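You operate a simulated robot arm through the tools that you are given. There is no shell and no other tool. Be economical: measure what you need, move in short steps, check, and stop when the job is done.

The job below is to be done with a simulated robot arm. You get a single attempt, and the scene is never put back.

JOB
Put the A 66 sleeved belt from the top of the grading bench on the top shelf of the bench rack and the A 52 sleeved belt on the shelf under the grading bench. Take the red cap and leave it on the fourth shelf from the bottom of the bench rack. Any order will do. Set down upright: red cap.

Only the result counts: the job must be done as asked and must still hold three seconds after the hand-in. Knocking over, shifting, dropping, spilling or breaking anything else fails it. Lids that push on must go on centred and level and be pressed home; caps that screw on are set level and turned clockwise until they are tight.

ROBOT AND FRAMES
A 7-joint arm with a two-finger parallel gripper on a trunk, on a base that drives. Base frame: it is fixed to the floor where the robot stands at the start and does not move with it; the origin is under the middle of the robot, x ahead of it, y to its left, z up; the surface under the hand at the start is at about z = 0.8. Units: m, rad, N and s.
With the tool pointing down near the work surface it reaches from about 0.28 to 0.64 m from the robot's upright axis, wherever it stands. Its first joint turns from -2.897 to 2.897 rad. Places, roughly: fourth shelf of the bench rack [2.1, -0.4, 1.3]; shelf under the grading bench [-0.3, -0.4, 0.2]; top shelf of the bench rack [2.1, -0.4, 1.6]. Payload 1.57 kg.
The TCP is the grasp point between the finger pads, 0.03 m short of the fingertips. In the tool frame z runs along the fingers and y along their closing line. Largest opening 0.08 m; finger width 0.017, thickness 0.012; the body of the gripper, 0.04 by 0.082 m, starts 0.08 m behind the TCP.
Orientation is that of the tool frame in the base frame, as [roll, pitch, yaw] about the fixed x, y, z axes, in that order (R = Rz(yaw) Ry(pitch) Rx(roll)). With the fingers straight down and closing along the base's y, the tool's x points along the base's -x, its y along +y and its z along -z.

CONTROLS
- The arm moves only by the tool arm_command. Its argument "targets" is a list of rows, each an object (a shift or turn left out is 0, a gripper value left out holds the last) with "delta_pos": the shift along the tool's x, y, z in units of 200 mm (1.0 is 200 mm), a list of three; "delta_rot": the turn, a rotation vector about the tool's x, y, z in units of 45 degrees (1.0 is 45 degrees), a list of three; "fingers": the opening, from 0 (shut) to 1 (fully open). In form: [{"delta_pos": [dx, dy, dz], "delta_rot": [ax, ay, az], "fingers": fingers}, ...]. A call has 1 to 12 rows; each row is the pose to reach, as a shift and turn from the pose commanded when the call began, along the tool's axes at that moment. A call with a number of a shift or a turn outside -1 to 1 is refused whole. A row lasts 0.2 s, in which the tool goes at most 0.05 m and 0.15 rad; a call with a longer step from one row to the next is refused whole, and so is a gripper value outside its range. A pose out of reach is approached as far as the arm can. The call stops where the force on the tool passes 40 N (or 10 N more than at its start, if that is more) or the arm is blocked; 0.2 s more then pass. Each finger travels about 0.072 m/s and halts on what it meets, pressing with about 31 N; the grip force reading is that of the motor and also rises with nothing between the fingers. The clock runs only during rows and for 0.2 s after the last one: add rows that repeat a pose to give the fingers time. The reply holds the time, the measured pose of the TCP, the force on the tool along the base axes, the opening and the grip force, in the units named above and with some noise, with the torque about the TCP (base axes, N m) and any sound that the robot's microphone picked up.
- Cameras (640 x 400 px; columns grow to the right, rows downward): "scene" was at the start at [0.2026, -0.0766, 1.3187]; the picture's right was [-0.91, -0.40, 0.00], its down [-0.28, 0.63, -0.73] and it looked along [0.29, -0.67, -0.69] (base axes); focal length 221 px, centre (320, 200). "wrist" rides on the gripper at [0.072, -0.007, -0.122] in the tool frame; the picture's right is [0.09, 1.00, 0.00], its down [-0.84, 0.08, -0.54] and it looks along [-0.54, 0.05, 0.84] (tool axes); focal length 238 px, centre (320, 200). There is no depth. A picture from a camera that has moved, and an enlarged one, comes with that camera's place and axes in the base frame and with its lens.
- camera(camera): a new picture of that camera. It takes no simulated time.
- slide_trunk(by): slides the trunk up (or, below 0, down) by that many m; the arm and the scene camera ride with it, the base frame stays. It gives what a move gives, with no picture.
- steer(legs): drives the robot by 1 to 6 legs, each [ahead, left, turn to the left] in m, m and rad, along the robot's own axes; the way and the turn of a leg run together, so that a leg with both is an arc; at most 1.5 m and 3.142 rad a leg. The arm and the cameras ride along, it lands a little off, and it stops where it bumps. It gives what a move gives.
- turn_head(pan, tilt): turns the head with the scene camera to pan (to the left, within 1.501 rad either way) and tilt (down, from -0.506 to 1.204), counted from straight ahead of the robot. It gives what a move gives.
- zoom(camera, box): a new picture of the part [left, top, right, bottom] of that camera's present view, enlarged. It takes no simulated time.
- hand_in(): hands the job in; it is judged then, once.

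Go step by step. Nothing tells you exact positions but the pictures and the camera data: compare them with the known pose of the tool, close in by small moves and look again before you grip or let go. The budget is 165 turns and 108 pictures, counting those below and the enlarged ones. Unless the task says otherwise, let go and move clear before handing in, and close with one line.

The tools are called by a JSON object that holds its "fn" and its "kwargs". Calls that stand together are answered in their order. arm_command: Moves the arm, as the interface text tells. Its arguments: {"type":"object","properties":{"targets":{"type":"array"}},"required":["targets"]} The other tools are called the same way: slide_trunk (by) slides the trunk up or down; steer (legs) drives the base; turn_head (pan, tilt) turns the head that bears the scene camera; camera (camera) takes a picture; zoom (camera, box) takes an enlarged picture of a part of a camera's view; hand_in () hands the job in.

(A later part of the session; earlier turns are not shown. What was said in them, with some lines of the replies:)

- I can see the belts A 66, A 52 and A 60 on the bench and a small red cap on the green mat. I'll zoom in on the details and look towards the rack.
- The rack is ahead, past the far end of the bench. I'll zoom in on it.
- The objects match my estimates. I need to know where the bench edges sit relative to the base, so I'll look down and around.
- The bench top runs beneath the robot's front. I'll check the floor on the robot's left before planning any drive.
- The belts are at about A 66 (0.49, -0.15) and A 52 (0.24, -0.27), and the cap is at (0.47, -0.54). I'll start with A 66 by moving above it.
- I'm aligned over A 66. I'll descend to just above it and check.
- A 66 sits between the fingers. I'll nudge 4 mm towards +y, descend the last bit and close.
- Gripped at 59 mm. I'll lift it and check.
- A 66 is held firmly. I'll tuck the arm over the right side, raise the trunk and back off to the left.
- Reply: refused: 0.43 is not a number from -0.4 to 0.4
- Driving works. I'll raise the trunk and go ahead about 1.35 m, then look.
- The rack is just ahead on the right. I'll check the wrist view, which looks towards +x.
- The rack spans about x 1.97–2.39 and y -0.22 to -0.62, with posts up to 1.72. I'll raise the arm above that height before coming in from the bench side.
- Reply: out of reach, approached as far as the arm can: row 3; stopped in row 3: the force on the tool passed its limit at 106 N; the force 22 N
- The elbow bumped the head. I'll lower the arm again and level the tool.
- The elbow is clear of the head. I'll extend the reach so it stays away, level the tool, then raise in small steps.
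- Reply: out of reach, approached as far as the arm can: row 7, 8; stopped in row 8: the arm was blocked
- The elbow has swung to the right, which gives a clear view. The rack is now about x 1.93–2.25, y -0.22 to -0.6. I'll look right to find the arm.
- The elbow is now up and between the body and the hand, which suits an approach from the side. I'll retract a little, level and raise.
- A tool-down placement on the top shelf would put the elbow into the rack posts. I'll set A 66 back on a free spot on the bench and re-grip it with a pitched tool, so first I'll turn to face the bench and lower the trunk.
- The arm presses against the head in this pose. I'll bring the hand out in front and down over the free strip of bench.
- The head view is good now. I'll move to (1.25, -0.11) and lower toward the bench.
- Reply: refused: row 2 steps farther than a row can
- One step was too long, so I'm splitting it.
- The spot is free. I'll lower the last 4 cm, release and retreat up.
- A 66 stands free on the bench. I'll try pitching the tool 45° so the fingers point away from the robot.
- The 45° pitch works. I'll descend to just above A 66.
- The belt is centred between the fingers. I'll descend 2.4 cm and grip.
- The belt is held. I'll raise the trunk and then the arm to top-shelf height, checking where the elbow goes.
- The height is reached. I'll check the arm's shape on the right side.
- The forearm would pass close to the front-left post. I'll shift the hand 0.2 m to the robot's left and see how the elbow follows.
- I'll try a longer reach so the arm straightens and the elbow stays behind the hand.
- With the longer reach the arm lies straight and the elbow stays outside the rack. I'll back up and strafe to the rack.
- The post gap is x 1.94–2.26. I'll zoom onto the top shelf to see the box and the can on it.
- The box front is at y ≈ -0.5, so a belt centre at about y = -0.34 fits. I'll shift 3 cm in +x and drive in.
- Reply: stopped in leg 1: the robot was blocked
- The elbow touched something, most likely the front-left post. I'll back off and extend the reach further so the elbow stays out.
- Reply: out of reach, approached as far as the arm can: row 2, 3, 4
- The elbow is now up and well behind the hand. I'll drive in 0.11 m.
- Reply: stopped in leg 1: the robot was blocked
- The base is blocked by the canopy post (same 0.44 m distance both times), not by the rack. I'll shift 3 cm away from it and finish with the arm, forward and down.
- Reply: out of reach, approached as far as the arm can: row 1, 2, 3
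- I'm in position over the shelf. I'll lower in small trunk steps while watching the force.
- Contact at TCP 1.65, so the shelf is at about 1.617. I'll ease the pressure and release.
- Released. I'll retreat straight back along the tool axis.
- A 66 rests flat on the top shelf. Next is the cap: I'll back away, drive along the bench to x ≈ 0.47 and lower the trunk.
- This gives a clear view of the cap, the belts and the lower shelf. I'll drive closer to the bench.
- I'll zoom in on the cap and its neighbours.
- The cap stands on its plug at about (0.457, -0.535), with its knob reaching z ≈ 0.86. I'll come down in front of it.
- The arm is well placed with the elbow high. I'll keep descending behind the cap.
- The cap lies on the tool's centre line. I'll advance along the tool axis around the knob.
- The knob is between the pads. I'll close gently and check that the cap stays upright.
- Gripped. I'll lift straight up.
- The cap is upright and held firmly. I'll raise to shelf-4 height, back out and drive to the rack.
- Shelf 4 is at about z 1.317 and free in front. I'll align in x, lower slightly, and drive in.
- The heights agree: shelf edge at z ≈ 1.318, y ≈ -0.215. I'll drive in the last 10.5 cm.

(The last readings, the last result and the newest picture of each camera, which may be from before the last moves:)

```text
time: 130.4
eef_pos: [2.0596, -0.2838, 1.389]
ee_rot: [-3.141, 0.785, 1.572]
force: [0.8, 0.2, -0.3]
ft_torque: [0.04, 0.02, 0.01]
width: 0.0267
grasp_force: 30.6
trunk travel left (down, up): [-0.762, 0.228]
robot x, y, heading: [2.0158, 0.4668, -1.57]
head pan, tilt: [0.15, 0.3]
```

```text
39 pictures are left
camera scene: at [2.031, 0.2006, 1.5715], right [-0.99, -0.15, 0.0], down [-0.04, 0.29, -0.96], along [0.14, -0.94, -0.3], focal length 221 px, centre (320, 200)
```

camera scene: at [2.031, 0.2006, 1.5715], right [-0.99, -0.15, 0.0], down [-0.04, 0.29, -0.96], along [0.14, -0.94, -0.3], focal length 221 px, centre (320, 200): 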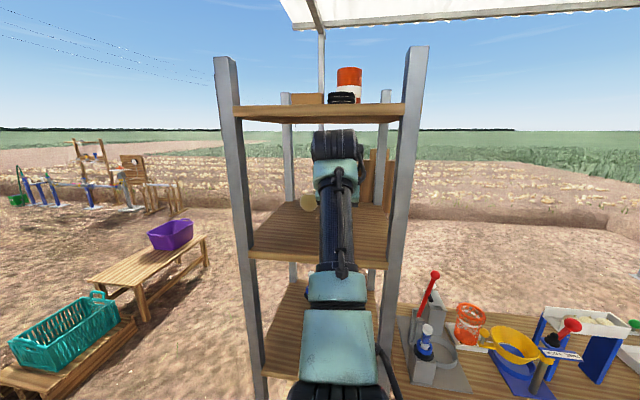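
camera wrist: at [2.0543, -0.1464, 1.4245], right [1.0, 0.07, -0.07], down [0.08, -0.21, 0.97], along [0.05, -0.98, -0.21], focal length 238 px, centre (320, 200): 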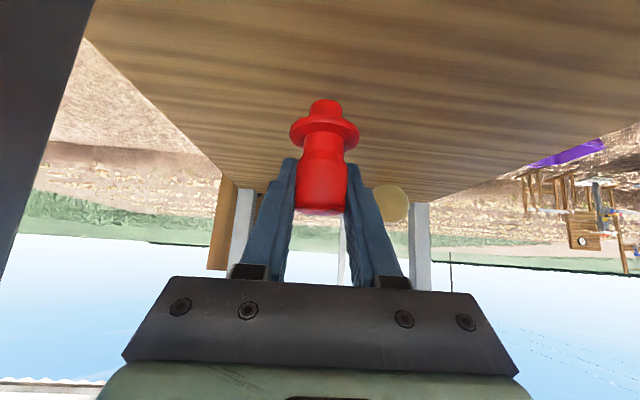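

The cap is above the shelf. I'll lower 13 mm and then check the contact force.

{"fn": "arm_command", "kwargs": {"targets": [{"delta_pos": [0.02, 0, 0.02]}, {"delta_pos": [0.046, 0, 0.046]}]}}

{"fn": "arm_command", "kwargs": {"targets": [{"delta_pos": [0.007, 0, 0.007]}]}}

{"fn": "zoom", "kwargs": {"camera": "wrist", "box": [240, 60, 400, 160]}}

```text
time: 131.0
eef_pos: [2.0606, -0.285, 1.3751]
ee_rot: [3.141, 0.783, 1.573]
force: [-0.1, 0.4, -0.2]
ft_torque: [-0.03, -0.02, -0.05]
width: 0.0265
grasp_force: 30.7
trunk travel left (down, up): [-0.762, 0.228]
robot x, y, heading: [2.0187, 0.4682, -1.57]
head pan, tilt: [0.15, 0.3]
```

```text
time: 131.4
eef_pos: [2.0604, -0.2862, 1.3741]
ee_rot: [-3.141, 0.784, 1.571]
force: [0.2, 0.2, -1.2]
ft_torque: [0.01, -0.01, 0.03]
width: 0.0266
grasp_force: 31.7
trunk travel left (down, up): [-0.762, 0.228]
robot x, y, heading: [2.0141, 0.4642, -1.569]
head pan, tilt: [0.15, 0.3]
```

```text
4.00 times, centred on (320, 110) of wrist
camera zoom: at [2.0543, -0.1469, 1.4094], right [1.0, 0.07, -0.07], down [0.08, -0.21, 0.97], along [0.05, -0.98, -0.21], focal length 953 px, centre (320, 560)
```

zoom: 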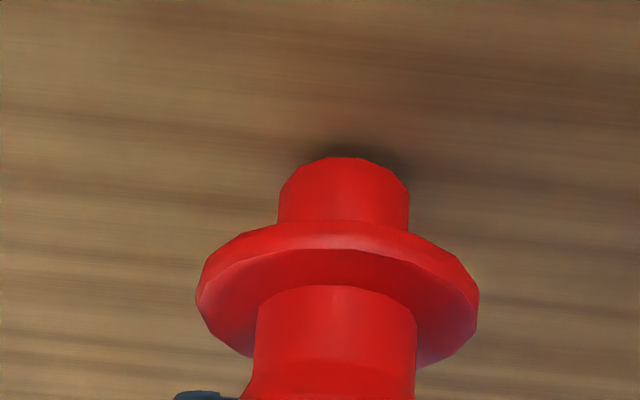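

Very close, with the contact shadow right at the plug. I'll go on in 2 mm steps.

{"fn": "arm_command", "kwargs": {"targets": [{"delta_pos": [0.007, 0, 0.007]}]}}

{"fn": "arm_command", "kwargs": {"targets": [{"delta_pos": [0.007, 0, 0.007]}]}}

```text
time: 131.8
eef_pos: [2.0602, -0.2838, 1.3713]
ee_rot: [3.141, 0.784, 1.574]
force: [0.0, 0.2, -0.6]
ft_torque: [-0.01, 0.0, 0.01]
width: 0.0266
grasp_force: 30.9
trunk travel left (down, up): [-0.762, 0.228]
robot x, y, heading: [2.0171, 0.461, -1.572]
head pan, tilt: [0.15, 0.3]
```

```text
time: 132.2
eef_pos: [2.0617, -0.2839, 1.3705]
ee_rot: [3.141, 0.786, 1.573]
force: [-0.6, 0.0, 1.9]
ft_torque: [0.03, 0.04, -0.02]
width: 0.0269
grasp_force: 31.1
trunk travel left (down, up): [-0.762, 0.228]
robot x, y, heading: [2.0182, 0.4653, -1.565]
head pan, tilt: [0.15, 0.3]
```

Light contact at TCP 1.3705, as expected. I'll open gently.

{"fn": "arm_command", "kwargs": {"targets": [{"fingers": 0.4}, {"fingers": 0.5}, {"fingers": 0.7}, {"fingers": 0.9}, {"fingers": 1}, {"fingers": 1}]}}

{"fn": "camera", "kwargs": {"camera": "wrist"}}

```text
time: 133.6
eef_pos: [2.0604, -0.2849, 1.3692]
ee_rot: [-3.141, 0.785, 1.572]
force: [-0.4, -0.1, -0.4]
ft_torque: [0.0, -0.02, 0.01]
width: 0.08
grasp_force: 0.1
trunk travel left (down, up): [-0.762, 0.228]
robot x, y, heading: [2.0183, 0.4623, -1.575]
head pan, tilt: [0.15, 0.3]
```

```text
37 pictures are left
camera wrist: at [2.0549, -0.1467, 1.4055], right [1.0, 0.07, -0.07], down [0.08, -0.21, 0.97], along [0.05, -0.98, -0.21], focal length 238 px, centre (320, 200)
```

wrist: 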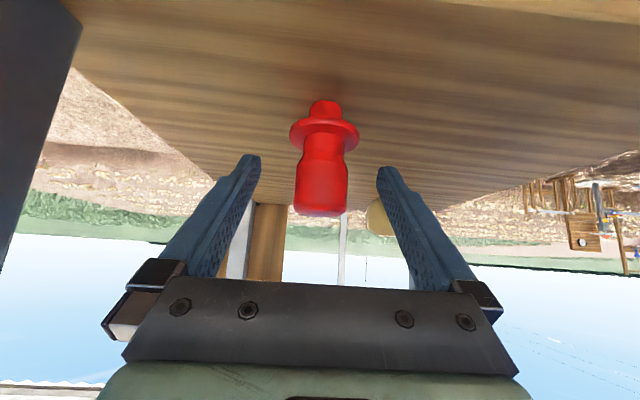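

The cap stands upright on its own. I'll drive straight back out.

{"fn": "steer", "kwargs": {"legs": [[-0.28, 0, 0]]}}

{"fn": "camera", "kwargs": {"camera": "wrist"}}

```text
time: 135.5
eef_pos: [2.0584, -0.0006, 1.3702]
ee_rot: [3.14, 0.784, 1.571]
force: [0.2, 0.1, -0.4]
ft_torque: [0.03, 0.0, 0.0]
width: 0.0801
grasp_force: 0.0
trunk travel left (down, up): [-0.762, 0.228]
robot x, y, heading: [2.0187, 0.745, -1.572]
head pan, tilt: [0.15, 0.3]
```

```text
36 pictures are left
camera wrist: at [2.0533, 0.137, 1.4054], right [1.0, 0.06, -0.07], down [0.08, -0.21, 0.97], along [0.05, -0.98, -0.21], focal length 238 px, centre (320, 200)
```

wrist: 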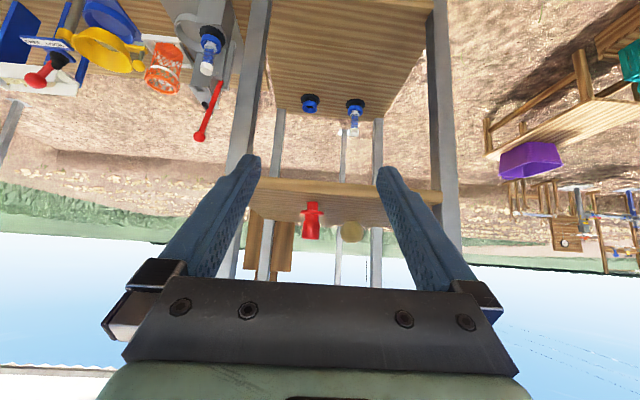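

The red cap stands on shelf 4. Next is A 52: I'll retract the arm, straighten the tool to point down and drive back toward the starting place.

{"fn": "arm_command", "kwargs": {"targets": [{"delta_pos": [0.15, 0, -0.15]}, {"delta_pos": [0.3, 0, -0.3]}, {"delta_pos": [0.45, 0, -0.45]}, {"delta_pos": [0.6, 0, -0.6]}, {"delta_pos": [0.75, 0, -0.75]}]}}

{"fn": "arm_command", "kwargs": {"targets": [{"delta_rot": [0, 0.18, 0]}, {"delta_rot": [0, 0.36, 0]}, {"delta_rot": [0, 0.54, 0]}, {"delta_rot": [0, 0.72, 0]}, {"delta_rot": [0, 0.9, 0]}, {"delta_rot": [0, 1, 0]}]}}

{"fn": "steer", "kwargs": {"legs": [[0, -1.0, 0], [0, -1.12, 0]]}}

{"fn": "turn_head", "kwargs": {"pan": 0.1, "tilt": 0.9}}

{"fn": "camera", "kwargs": {"camera": "scene"}}

```text
time: 136.7
eef_pos: [2.0582, 0.2137, 1.3694]
ee_rot: [3.141, 0.781, 1.568]
force: [0.3, 0.1, 0.2]
ft_torque: [-0.01, -0.02, -0.02]
width: 0.0797
grasp_force: 0.1
trunk travel left (down, up): [-0.762, 0.228]
robot x, y, heading: [2.0139, 0.7455, -1.572]
head pan, tilt: [0.15, 0.3]
```

```text
time: 138.1
eef_pos: [2.0592, 0.2122, 1.37]
ee_rot: [3.14, -0.004, 1.571]
force: [-0.8, -0.7, 0.7]
ft_torque: [0.02, -0.02, -0.02]
width: 0.08
grasp_force: 0.0
trunk travel left (down, up): [-0.762, 0.228]
robot x, y, heading: [2.0178, 0.7515, -1.568]
head pan, tilt: [0.15, 0.3]
```

```text
time: 148.6
eef_pos: [-0.0689, 0.2594, 1.3691]
ee_rot: [3.141, -0.001, 1.53]
force: [-0.7, 0.1, -0.3]
ft_torque: [0.01, 0.0, 0.04]
width: 0.08
grasp_force: 0.2
trunk travel left (down, up): [-0.762, 0.228]
robot x, y, heading: [-0.0857, 0.7974, -1.612]
head pan, tilt: [0.15, 0.3]
```

```text
time: 149.6
eef_pos: [-0.0689, 0.2595, 1.3693]
ee_rot: [-3.141, -0.002, 1.53]
force: [-1.4, -0.5, -0.7]
ft_torque: [-0.02, 0.01, 0.0]
width: 0.0801
grasp_force: 0.0
trunk travel left (down, up): [-0.762, 0.228]
robot x, y, heading: [-0.0886, 0.7984, -1.611]
head pan, tilt: [0.099, 0.901]
```

```text
35 pictures are left
camera scene: at [-0.0927, 0.551, 1.5193], right [-1.0, -0.06, 0.0], down [-0.04, 0.78, -0.62], along [0.04, -0.62, -0.78], focal length 221 px, centre (320, 200)
```

scene: 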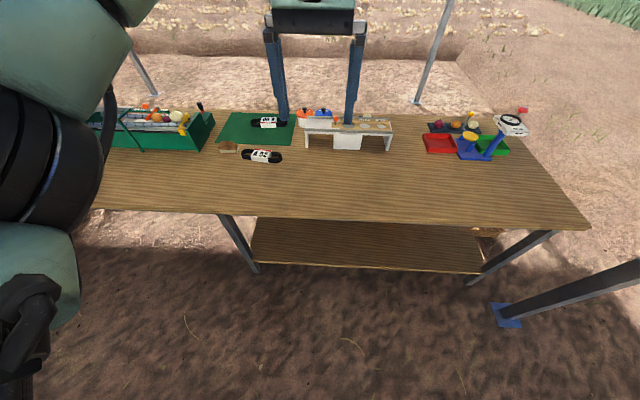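

The lower shelf spans x from about -1.0 to 0.39, with its near edge at y ≈ 0.01, and it's empty. I'll return to a starting-like pose to pick A 52.

{"fn": "steer", "kwargs": {"legs": [[0, 0, 1.611], [0, -0.77, 0]]}}

{"fn": "turn_head", "kwargs": {"pan": -1.3, "tilt": 1.1}}

{"fn": "camera", "kwargs": {"camera": "scene"}}

{"fn": "camera", "kwargs": {"camera": "wrist"}}

```text
time: 157.6
eef_pos: [0.4438, 0.0902, 1.3695]
ee_rot: [3.141, -0.001, -3.14]
force: [1.4, -0.2, 0.5]
ft_torque: [0.01, -0.02, -0.01]
width: 0.0802
grasp_force: 0.1
trunk travel left (down, up): [-0.762, 0.228]
robot x, y, heading: [-0.0969, 0.048, -0.0]
head pan, tilt: [0.099, 0.901]
```

```text
time: 159.1
eef_pos: [0.4436, 0.0901, 1.3703]
ee_rot: [-3.14, -0.001, -3.14]
force: [0.4, -0.4, -0.5]
ft_torque: [-0.03, -0.01, -0.01]
width: 0.0801
grasp_force: 0.0
trunk travel left (down, up): [-0.762, 0.228]
robot x, y, heading: [-0.0935, 0.0439, 0.002]
head pan, tilt: [-1.3, 1.1]
```

```text
34 pictures are left
camera scene: at [0.0938, -0.0139, 1.5054], right [-0.96, -0.27, 0.0], down [-0.24, 0.86, -0.45], along [0.12, -0.44, -0.89], focal length 221 px, centre (320, 200)
```

scene: 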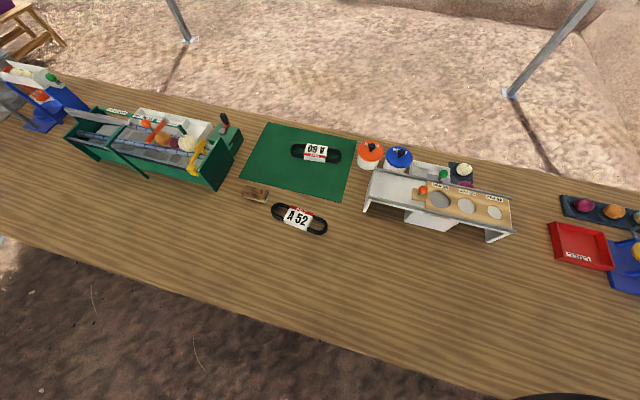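

```text
33 pictures are left
camera wrist: at [0.3729, 0.0839, 1.4916], right [-0.09, 1.0, 0.0], down [0.84, 0.08, 0.54], along [0.54, 0.05, -0.84], focal length 238 px, centre (320, 200)
```

wrist: 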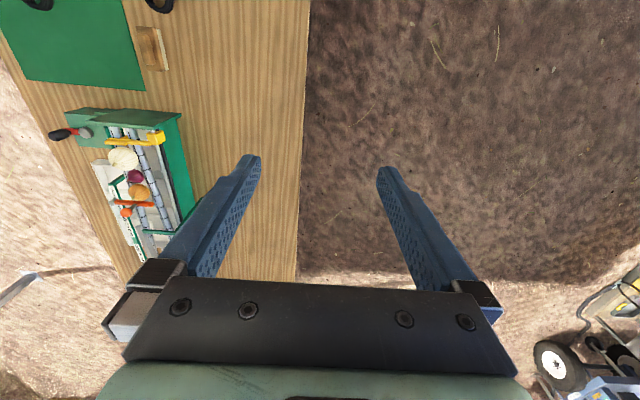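

A 52 is at (0.238, -0.274). I'll lower the trunk and move over it in two calls.

{"fn": "slide_trunk", "kwargs": {"by": -0.15}}

{"fn": "arm_command", "kwargs": {"targets": [{"delta_pos": [0.13, -0.16, 0.05]}, {"delta_pos": [0.26, -0.33, 0.1]}, {"delta_pos": [0.4, -0.5, 0.15]}, {"delta_pos": [0.53, -0.66, 0.2]}, {"delta_pos": [0.66, -0.83, 0.25]}, {"delta_pos": [0.8, -1, 0.3]}]}}

{"fn": "arm_command", "kwargs": {"targets": [{"delta_pos": [0.06, -0.2, 0.1]}, {"delta_pos": [0.12, -0.4, 0.2]}, {"delta_pos": [0.18, -0.6, 0.3], "delta_rot": [0, 0, 0.04]}, {"delta_pos": [0.23, -0.82, 0.4], "delta_rot": [0, 0, 0.08]}, {"delta_pos": [0.23, -0.82, 0.6], "delta_rot": [0, 0, 0.08]}, {"delta_pos": [0.23, -0.82, 0.8], "delta_rot": [0, 0, 0.08]}]}}

{"fn": "camera", "kwargs": {"camera": "wrist"}}

```text
time: 160.8
eef_pos: [0.444, 0.0904, 1.2195]
ee_rot: [-3.141, 0.0, -3.14]
force: [1.1, -0.1, 0.3]
ft_torque: [-0.01, 0.02, 0.03]
width: 0.08
grasp_force: 0.0
trunk travel left (down, up): [-0.612, 0.378]
robot x, y, heading: [-0.0931, 0.0505, -0.004]
head pan, tilt: [-1.3, 1.1]
```

```text
time: 162.2
eef_pos: [0.2827, -0.1108, 1.1605]
ee_rot: [3.141, 0.0, -3.139]
force: [-0.2, -0.2, -0.3]
ft_torque: [0.0, -0.02, 0.0]
width: 0.0801
grasp_force: 0.1
trunk travel left (down, up): [-0.612, 0.378]
robot x, y, heading: [-0.0902, 0.0491, 0.003]
head pan, tilt: [-1.3, 1.1]
```

```text
time: 163.6
eef_pos: [0.2385, -0.2738, 1.0004]
ee_rot: [3.141, 0.0, 3.081]
force: [0.1, 0.4, -0.2]
ft_torque: [0.03, -0.03, 0.0]
width: 0.0801
grasp_force: 0.0
trunk travel left (down, up): [-0.612, 0.378]
robot x, y, heading: [-0.0933, 0.0475, 0.005]
head pan, tilt: [-1.3, 1.1]
```

```text
32 pictures are left
camera wrist: at [0.1676, -0.2757, 1.1221], right [-0.03, 1.0, 0.0], down [0.84, 0.03, 0.54], along [0.54, 0.02, -0.84], focal length 238 px, centre (320, 200)
```

wrist: 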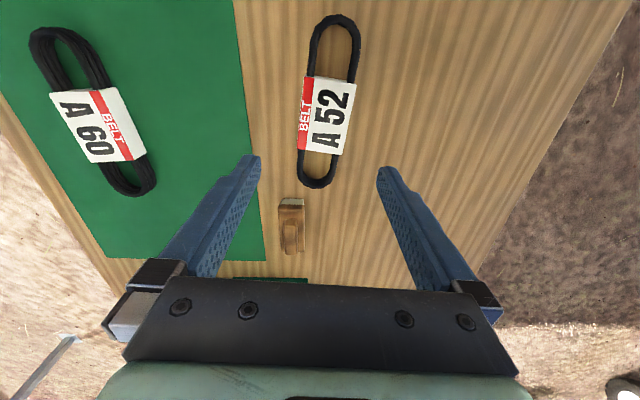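

I'm aligned over A 52. I'll shift 6 mm, descend and grip.

{"fn": "arm_command", "kwargs": {"targets": [{"delta_pos": [0, 0.03, 0.2], "fingers": 1}, {"delta_pos": [0, 0.03, 0.4]}, {"delta_pos": [0, 0.03, 0.6]}, {"delta_pos": [0, 0.03, 0.7]}]}}

{"fn": "camera", "kwargs": {"camera": "wrist"}}

```text
time: 164.6
eef_pos: [0.2384, -0.2675, 0.8593]
ee_rot: [3.141, 0.001, 3.078]
force: [-0.5, 1.4, -0.2]
ft_torque: [-0.02, 0.02, 0.01]
width: 0.0801
grasp_force: 0.1
trunk travel left (down, up): [-0.612, 0.378]
robot x, y, heading: [-0.0971, 0.0492, 0.002]
head pan, tilt: [-1.3, 1.1]
```

```text
31 pictures are left
camera wrist: at [0.1675, -0.2693, 0.9818], right [-0.03, 1.0, 0.0], down [0.84, 0.03, 0.54], along [0.54, 0.02, -0.84], focal length 238 px, centre (320, 200)
```

wrist: 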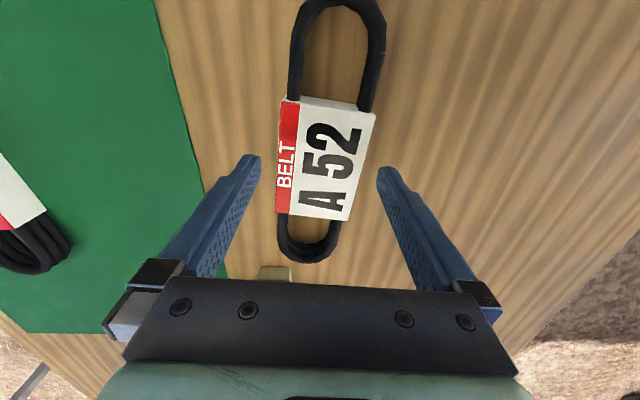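

Centred. Final descent and grip, then lift.

{"fn": "arm_command", "kwargs": {"targets": [{"delta_pos": [0, 0.005, 0.06]}, {"delta_pos": [0, 0.01, 0.116]}, {"delta_pos": [0, 0.01, 0.116], "fingers": 0.6}, {"delta_pos": [0, 0.01, 0.116], "fingers": 0.3}, {"delta_pos": [0, 0.01, 0.116], "fingers": 0.3}, {"delta_pos": [0, 0.01, 0.116], "fingers": 0.3}, {"delta_pos": [0, 0.01, 0.05], "fingers": 0.3}, {"delta_pos": [0, 0.01, -0.15], "fingers": 0.3}, {"delta_pos": [0, 0.01, -0.35], "fingers": 0.3}, {"delta_pos": [0, 0.01, -0.55], "fingers": 0.3}, {"delta_pos": [0, 0.01, -0.75], "fingers": 0.3}, {"delta_pos": [0, 0.01, -0.95], "fingers": 0.3}]}}

{"fn": "camera", "kwargs": {"camera": "wrist"}}

```text
time: 167.2
eef_pos: [0.2374, -0.2651, 1.0514]
ee_rot: [3.141, -0.002, 3.08]
force: [-0.2, -0.6, -2.1]
ft_torque: [0.01, 0.02, 0.02]
width: 0.0602
grasp_force: 30.5
trunk travel left (down, up): [-0.612, 0.378]
robot x, y, heading: [-0.0872, 0.0504, 0.002]
head pan, tilt: [-1.3, 1.1]
```

```text
30 pictures are left
camera wrist: at [0.1667, -0.2674, 1.173], right [-0.03, 1.0, 0.0], down [0.84, 0.03, 0.54], along [0.54, 0.02, -0.84], focal length 238 px, centre (320, 200)
```

wrist: 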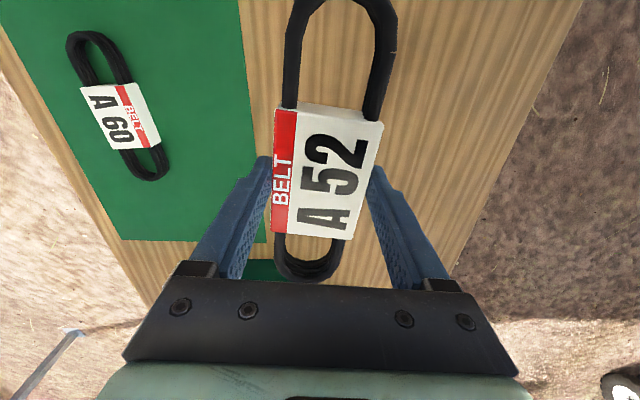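

A 52 is held. I'll drive out from the bench, face it, and swing the hand in front of the robot.

{"fn": "steer", "kwargs": {"legs": [[0, 0.85, 0], [0, 0, -1.57]]}}

{"fn": "turn_head", "kwargs": {"pan": 0.5, "tilt": 0.9}}

{"fn": "arm_command", "kwargs": {"targets": [{"delta_pos": [-0.1, 0.16, 0]}, {"delta_pos": [-0.2, 0.33, 0]}, {"delta_pos": [-0.3, 0.5, 0]}, {"delta_pos": [-0.4, 0.66, 0]}, {"delta_pos": [-0.5, 0.83, 0]}, {"delta_pos": [-0.6, 1, 0]}]}}

{"fn": "camera", "kwargs": {"camera": "scene"}}

```text
time: 175.6
eef_pos: [-0.3916, 0.5695, 1.0514]
ee_rot: [3.141, -0.002, 1.538]
force: [0.5, 0.7, -1.7]
ft_torque: [-0.03, 0.03, 0.0]
width: 0.0594
grasp_force: 30.8
trunk travel left (down, up): [-0.612, 0.378]
robot x, y, heading: [-0.0936, 0.9068, -1.543]
head pan, tilt: [-1.3, 1.1]
```

```text
time: 177.3
eef_pos: [-0.3941, 0.5699, 1.0506]
ee_rot: [3.141, 0.0, 1.538]
force: [0.1, -0.5, -2.0]
ft_torque: [0.0, 0.02, -0.02]
width: 0.0597
grasp_force: 30.7
trunk travel left (down, up): [-0.612, 0.378]
robot x, y, heading: [-0.0879, 0.9096, -1.539]
head pan, tilt: [0.499, 0.901]
```

```text
time: 178.8
eef_pos: [-0.1971, 0.4418, 1.0525]
ee_rot: [-3.139, -0.002, 1.538]
force: [-0.1, -0.1, -1.4]
ft_torque: [0.05, 0.03, -0.02]
width: 0.0595
grasp_force: 30.7
trunk travel left (down, up): [-0.612, 0.378]
robot x, y, heading: [-0.0878, 0.9094, -1.54]
head pan, tilt: [0.499, 0.901]
```

```text
29 pictures are left
camera scene: at [-0.0472, 0.672, 1.3691], right [-0.86, -0.5, 0.0], down [-0.4, 0.68, -0.62], along [0.31, -0.54, -0.78], focal length 221 px, centre (320, 200)
```

scene: 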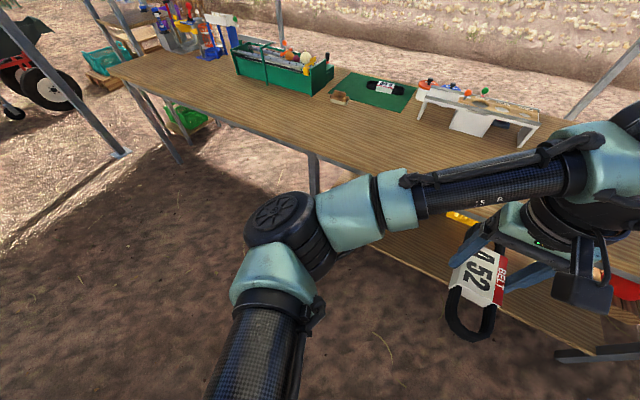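

I'll lower the arm here, clear of the bench, then lower the trunk.

{"fn": "arm_command", "kwargs": {"targets": [{"delta_pos": [-0.08, 0.06, 0.2]}, {"delta_pos": [-0.16, 0.12, 0.4]}, {"delta_pos": [-0.24, 0.18, 0.6]}, {"delta_pos": [-0.32, 0.24, 0.8]}, {"delta_pos": [-0.4, 0.3, 0.98], "delta_rot": [0, 0, -0.02]}]}}

{"fn": "camera", "kwargs": {"camera": "scene"}}

{"fn": "camera", "kwargs": {"camera": "wrist"}}

```text
time: 179.9
eef_pos: [-0.1416, 0.3588, 0.8529]
ee_rot: [3.141, 0.0, 1.553]
force: [0.5, 0.2, -1.1]
ft_torque: [-0.02, 0.01, -0.02]
width: 0.0594
grasp_force: 30.7
trunk travel left (down, up): [-0.612, 0.378]
robot x, y, heading: [-0.0919, 0.9049, -1.541]
head pan, tilt: [0.499, 0.901]
```

```text
28 pictures are left
camera scene: at [-0.0477, 0.6717, 1.3691], right [-0.86, -0.5, 0.0], down [-0.39, 0.68, -0.62], along [0.31, -0.54, -0.78], focal length 221 px, centre (320, 200)
```

scene: 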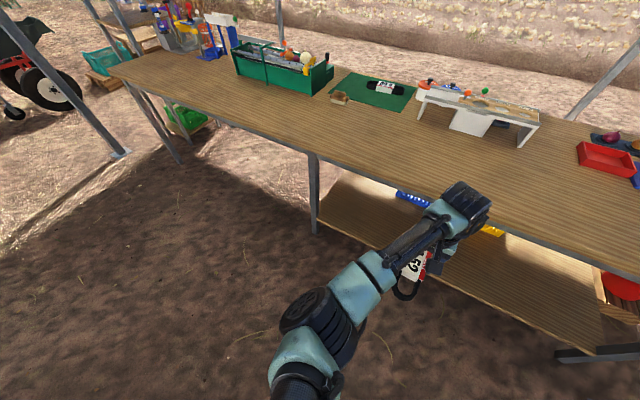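

```text
27 pictures are left
camera wrist: at [-0.1452, 0.431, 0.9751], right [1.0, 0.07, 0.0], down [0.06, -0.84, 0.54], along [0.04, -0.54, -0.84], focal length 238 px, centre (320, 200)
```

wrist: 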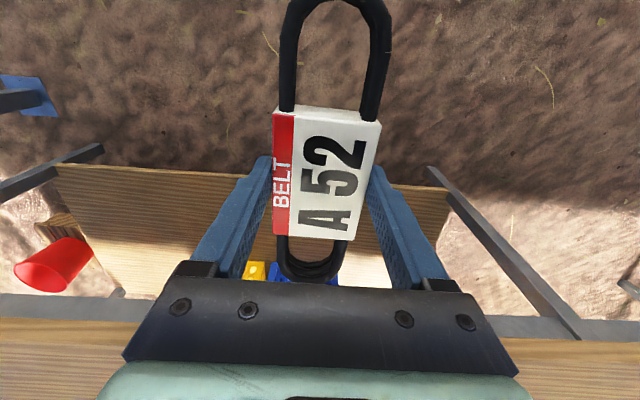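

The crates on the lower shelf start at y ≈ -0.39, so the front strip is free. I'll extend the reach a bit to keep the elbow well outside, then check.

{"fn": "arm_command", "kwargs": {"targets": [{"delta_pos": [-0.2, 0.1, 0]}, {"delta_pos": [-0.4, 0.2, 0]}]}}

{"fn": "slide_trunk", "kwargs": {"by": -0.3}}

{"fn": "camera", "kwargs": {"camera": "scene"}}

```text
time: 180.6
eef_pos: [-0.1053, 0.2781, 0.8524]
ee_rot: [-3.141, -0.001, 1.55]
force: [-0.2, 0.5, -1.3]
ft_torque: [0.0, 0.02, 0.03]
width: 0.0594
grasp_force: 31.4
trunk travel left (down, up): [-0.612, 0.378]
robot x, y, heading: [-0.0914, 0.9076, -1.539]
head pan, tilt: [0.499, 0.901]
```

```text
time: 183.6
eef_pos: [-0.1037, 0.2784, 0.5522]
ee_rot: [3.14, -0.003, 1.554]
force: [-1.1, 0.1, -1.9]
ft_torque: [-0.02, -0.01, -0.02]
width: 0.0594
grasp_force: 30.9
trunk travel left (down, up): [-0.312, 0.678]
robot x, y, heading: [-0.0895, 0.9049, -1.539]
head pan, tilt: [0.499, 0.901]
```

```text
26 pictures are left
camera scene: at [-0.0477, 0.6722, 1.0692], right [-0.86, -0.5, 0.0], down [-0.39, 0.68, -0.62], along [0.31, -0.54, -0.78], focal length 221 px, centre (320, 200)
```

scene: 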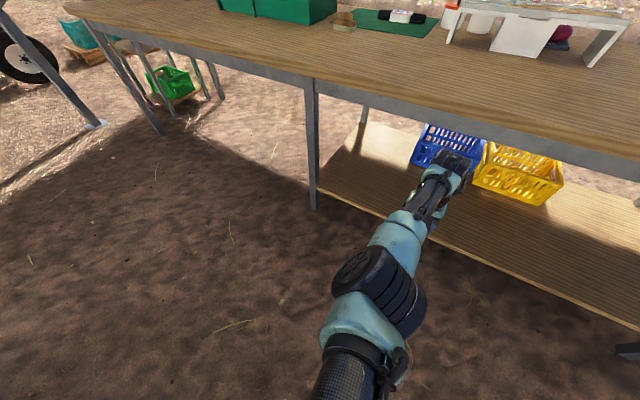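

The front of the lower shelf is clear, with the crates at y < -0.48. I'll lower the trunk to entry height.

{"fn": "slide_trunk", "kwargs": {"by": -0.27}}

{"fn": "steer", "kwargs": {"legs": [[0.25, 0, 0]]}}

{"fn": "camera", "kwargs": {"camera": "scene"}}

{"fn": "camera", "kwargs": {"camera": "wrist"}}

```text
time: 186.3
eef_pos: [-0.1037, 0.2792, 0.2829]
ee_rot: [3.141, -0.001, 1.553]
force: [-0.2, -0.3, -1.7]
ft_torque: [-0.01, -0.01, 0.0]
width: 0.0595
grasp_force: 30.8
trunk travel left (down, up): [-0.042, 0.948]
robot x, y, heading: [-0.0897, 0.9096, -1.543]
head pan, tilt: [0.499, 0.901]
```

```text
time: 188.1
eef_pos: [-0.0975, 0.0321, 0.2827]
ee_rot: [-3.141, -0.002, 1.551]
force: [0.3, 0.5, -1.8]
ft_torque: [-0.02, 0.03, 0.01]
width: 0.0598
grasp_force: 31.4
trunk travel left (down, up): [-0.042, 0.948]
robot x, y, heading: [-0.0807, 0.6613, -1.545]
head pan, tilt: [0.499, 0.901]
```

```text
25 pictures are left
camera scene: at [-0.041, 0.4238, 0.7992], right [-0.86, -0.5, 0.0], down [-0.39, 0.68, -0.62], along [0.31, -0.54, -0.78], focal length 221 px, centre (320, 200)
```

scene: 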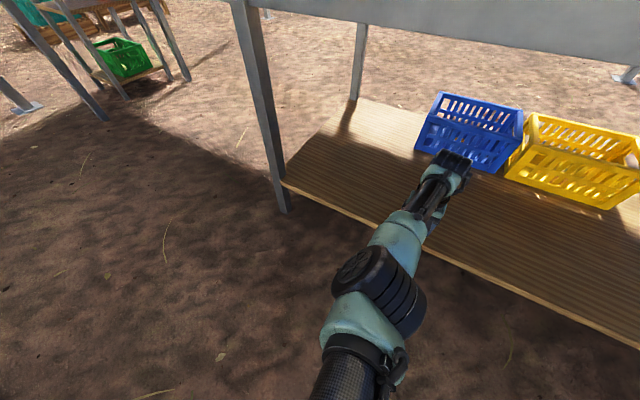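

```text
24 pictures are left
camera wrist: at [-0.1016, 0.1028, 0.4047], right [1.0, 0.07, 0.0], down [0.06, -0.84, 0.54], along [0.04, -0.54, -0.84], focal length 238 px, centre (320, 200)
```

wrist: 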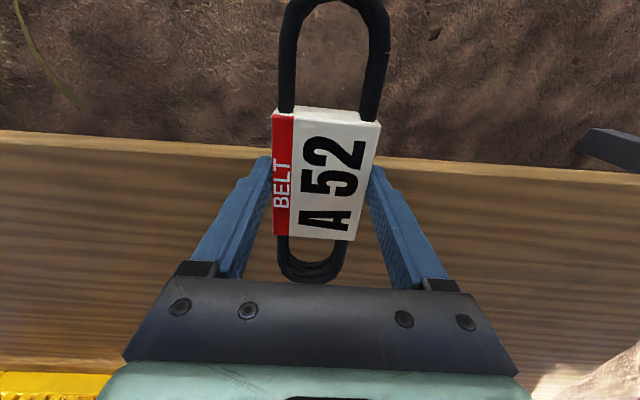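

The entry height is good. I'll drive 0.2 m further in under the bench.

{"fn": "steer", "kwargs": {"legs": [[0.2, 0, 0]]}}

{"fn": "camera", "kwargs": {"camera": "wrist"}}

{"fn": "camera", "kwargs": {"camera": "scene"}}

```text
time: 189.7
eef_pos: [-0.0947, -0.1696, 0.2822]
ee_rot: [3.14, -0.001, 1.551]
force: [-0.4, -0.1, -2.2]
ft_torque: [0.0, -0.01, -0.01]
width: 0.0593
grasp_force: 31.2
trunk travel left (down, up): [-0.042, 0.948]
robot x, y, heading: [-0.0758, 0.4622, -1.546]
head pan, tilt: [0.499, 0.901]
```

```text
23 pictures are left
camera wrist: at [-0.0981, -0.0968, 0.4047], right [1.0, 0.07, 0.0], down [0.06, -0.84, 0.54], along [0.04, -0.54, -0.84], focal length 238 px, centre (320, 200)
```

wrist: 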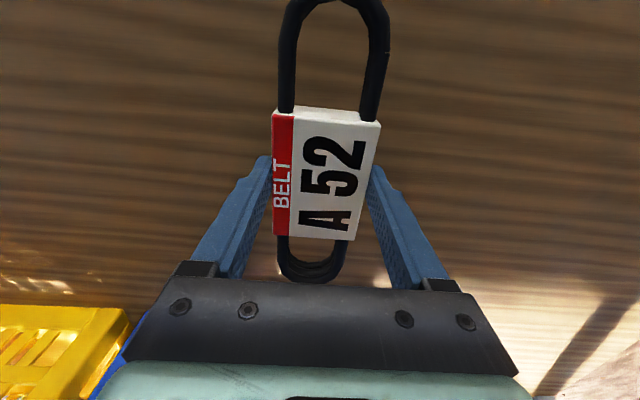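

```text
22 pictures are left
camera scene: at [-0.0366, 0.2241, 0.7992], right [-0.87, -0.5, 0.0], down [-0.39, 0.68, -0.62], along [0.31, -0.54, -0.78], focal length 221 px, centre (320, 200)
```

scene: 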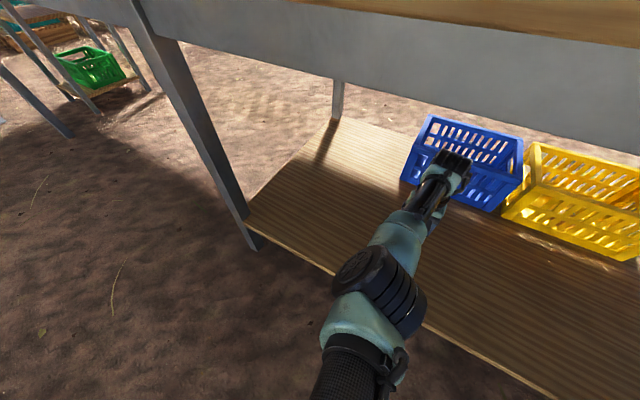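

Everything is clear. I'll lower 30 mm and then go in small steps.

{"fn": "arm_command", "kwargs": {"targets": [{"delta_pos": [0, 0, 0.08]}, {"delta_pos": [0, 0, 0.16]}]}}

{"fn": "arm_command", "kwargs": {"targets": [{"delta_pos": [0, 0, 0.025]}]}}

{"fn": "arm_command", "kwargs": {"targets": [{"delta_pos": [0, 0, 0.02]}]}}

{"fn": "camera", "kwargs": {"camera": "wrist"}}

```text
time: 190.3
eef_pos: [-0.095, -0.169, 0.2551]
ee_rot: [-3.139, 0.004, 1.547]
force: [1.3, 12.3, 27.6]
ft_torque: [0.7, 0.02, 0.04]
width: 0.0596
grasp_force: 31.3
trunk travel left (down, up): [-0.042, 0.948]
robot x, y, heading: [-0.0788, 0.4571, -1.543]
head pan, tilt: [0.499, 0.901]
```

```text
time: 190.7
eef_pos: [-0.0961, -0.1702, 0.2494]
ee_rot: [-3.14, 0.011, 1.548]
force: [1.0, -0.8, 28.4]
ft_torque: [0.22, -0.05, 0.03]
width: 0.0598
grasp_force: 30.5
trunk travel left (down, up): [-0.042, 0.948]
robot x, y, heading: [-0.0783, 0.4585, -1.547]
head pan, tilt: [0.499, 0.901]
```

```text
time: 191.2
eef_pos: [-0.0948, -0.1721, 0.2496]
ee_rot: [3.141, 0.008, 1.548]
force: [1.2, 10.0, 19.8]
ft_torque: [0.48, -0.08, -0.01]
width: 0.0596
grasp_force: 31.3
trunk travel left (down, up): [-0.042, 0.948]
robot x, y, heading: [-0.0769, 0.4592, -1.547]
head pan, tilt: [0.499, 0.901]
stopped in row 1: the force on the tool passed its limit at 42 N (the readings are from after the stop); the commanded pose is now the measured one
```

```text
21 pictures are left
camera wrist: at [-0.0992, -0.0985, 0.3713], right [1.0, 0.07, 0.0], down [0.06, -0.83, 0.55], along [0.04, -0.55, -0.84], focal length 238 px, centre (320, 200)
```

wrist: 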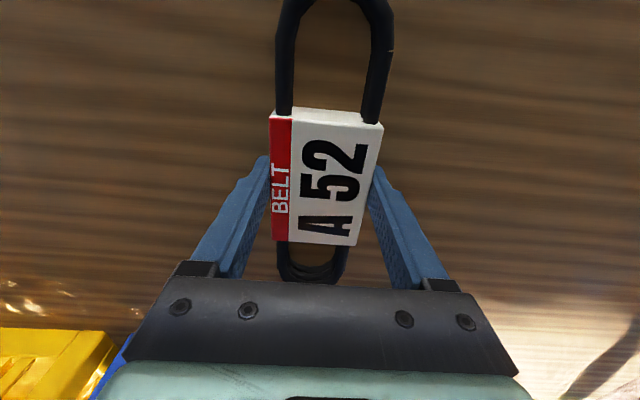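

The belt is on the shelf (surface ≈ 0.214). I'll relieve the pressure slightly, release and check.

{"fn": "arm_command", "kwargs": {"targets": [{"delta_pos": [0, 0, -0.01]}, {"delta_pos": [0, 0, -0.01]}]}}

{"fn": "arm_command", "kwargs": {"targets": [{"fingers": 0.85}, {"fingers": 1}, {"fingers": 1}]}}

{"fn": "camera", "kwargs": {"camera": "wrist"}}

```text
time: 191.8
eef_pos: [-0.0966, -0.1718, 0.2503]
ee_rot: [3.142, 0.009, 1.547]
force: [-0.7, 3.4, 12.4]
ft_torque: [0.25, -0.22, -0.12]
width: 0.0597
grasp_force: 30.8
trunk travel left (down, up): [-0.042, 0.948]
robot x, y, heading: [-0.0791, 0.4607, -1.55]
head pan, tilt: [0.499, 0.901]
```

```text
time: 192.6
eef_pos: [-0.0928, -0.1721, 0.2499]
ee_rot: [3.139, 0.009, 1.55]
force: [0.8, -0.7, 11.6]
ft_torque: [0.09, 0.48, 0.01]
width: 0.0788
grasp_force: 0.1
trunk travel left (down, up): [-0.042, 0.948]
robot x, y, heading: [-0.0788, 0.4621, -1.552]
head pan, tilt: [0.499, 0.901]
```

```text
20 pictures are left
camera wrist: at [-0.0973, -0.0984, 0.3713], right [1.0, 0.07, 0.0], down [0.06, -0.83, 0.55], along [0.04, -0.55, -0.84], focal length 238 px, centre (320, 200)
```

wrist: 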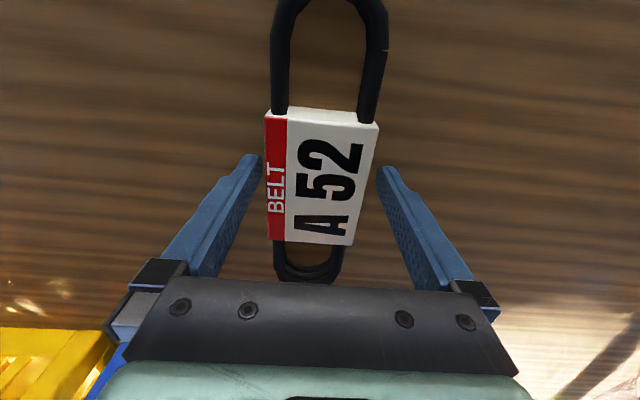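

Released. I'll lift the hand straight up, then drive back out.

{"fn": "arm_command", "kwargs": {"targets": [{"delta_pos": [0, 0, -0.05], "fingers": 1}, {"delta_pos": [0, 0, -0.2]}, {"delta_pos": [0, 0, -0.4]}]}}

{"fn": "camera", "kwargs": {"camera": "wrist"}}

```text
time: 193.3
eef_pos: [-0.0945, -0.1708, 0.3256]
ee_rot: [3.141, 0.005, 1.549]
force: [-0.4, 0.1, -1.1]
ft_torque: [0.01, -0.02, 0.02]
width: 0.08
grasp_force: 0.1
trunk travel left (down, up): [-0.042, 0.948]
robot x, y, heading: [-0.0746, 0.462, -1.549]
head pan, tilt: [0.499, 0.901]
```

```text
19 pictures are left
camera wrist: at [-0.0987, -0.0973, 0.4485], right [1.0, 0.07, 0.0], down [0.06, -0.84, 0.55], along [0.04, -0.55, -0.84], focal length 238 px, centre (320, 200)
```

wrist: 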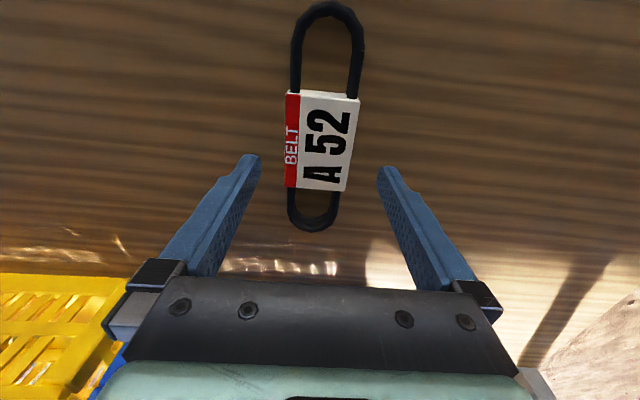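

A 52 lies on the lower shelf. I'll back out and take a last look.

{"fn": "steer", "kwargs": {"legs": [[-0.6, 0, 0]]}}

{"fn": "turn_head", "kwargs": {"pan": 0.0, "tilt": 0.4}}

{"fn": "camera", "kwargs": {"camera": "scene"}}

{"fn": "slide_trunk", "kwargs": {"by": 0.4}}

{"fn": "turn_head", "kwargs": {"pan": 1.1, "tilt": 0.2}}

{"fn": "zoom", "kwargs": {"camera": "scene", "box": [200, 100, 440, 250]}}

```text
time: 196.8
eef_pos: [-0.1116, 0.4334, 0.328]
ee_rot: [3.141, 0.008, 1.543]
force: [-0.6, -0.3, -1.2]
ft_torque: [0.03, 0.02, -0.03]
width: 0.0799
grasp_force: 0.0
trunk travel left (down, up): [-0.042, 0.948]
robot x, y, heading: [-0.0918, 1.0645, -1.553]
head pan, tilt: [0.499, 0.901]
```

```text
time: 197.7
eef_pos: [-0.1109, 0.4343, 0.3278]
ee_rot: [-3.14, 0.007, 1.543]
force: [-0.2, -0.3, -0.1]
ft_torque: [-0.01, 0.02, 0.0]
width: 0.0798
grasp_force: 0.1
trunk travel left (down, up): [-0.042, 0.948]
robot x, y, heading: [-0.0935, 1.0629, -1.552]
head pan, tilt: [0.0, 0.4]
```

```text
18 pictures are left
camera scene: at [-0.0865, 0.8013, 0.8421], right [-1.0, -0.02, 0.0], down [-0.01, 0.39, -0.92], along [0.02, -0.92, -0.39], focal length 221 px, centre (320, 200)
```

scene: 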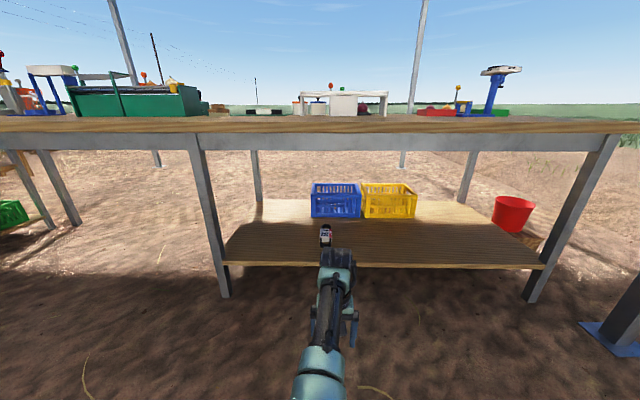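

```text
time: 201.5
eef_pos: [-0.1108, 0.4342, 0.728]
ee_rot: [3.14, 0.008, 1.544]
force: [0.3, 0.2, -0.4]
ft_torque: [0.04, 0.01, -0.03]
width: 0.0802
grasp_force: 0.0
trunk travel left (down, up): [-0.442, 0.548]
robot x, y, heading: [-0.0918, 1.0641, -1.552]
head pan, tilt: [0.0, 0.4]
```

```text
time: 202.8
eef_pos: [-0.1113, 0.4338, 0.7277]
ee_rot: [-3.141, 0.007, 1.543]
force: [0.1, 0.1, 0.0]
ft_torque: [0.0, -0.01, -0.04]
width: 0.0801
grasp_force: 0.1
trunk travel left (down, up): [-0.442, 0.548]
robot x, y, heading: [-0.0928, 1.0635, -1.551]
head pan, tilt: [1.1, 0.201]
```

```text
2.67 times, centred on (320, 175) of scene
camera zoom: at [-0.0046, 0.8532, 1.2607], right [-0.44, -0.9, 0.0], down [-0.18, 0.09, -0.98], along [0.88, -0.43, -0.2], focal length 589 px, centre (320, 267)
```

zoom: 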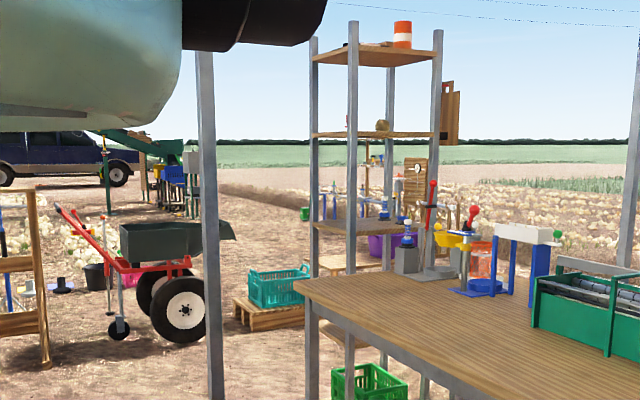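

All three objects are where they belong: A 66 on the top shelf, the cap upright on shelf 4, and A 52 on the shelf under the bench. The arm is clear, so I'm handing in.

{"fn": "hand_in", "kwargs": {}}

```text
The job is handed in.
```

The job is handed in: the A 66 belt is on the rack's top shelf, the red cap is upright on the fourth shelf, and the A 52 belt is on the shelf under the grading bench; the base stopped against a canopy post twice, and nothing looked moved in the last pictures.
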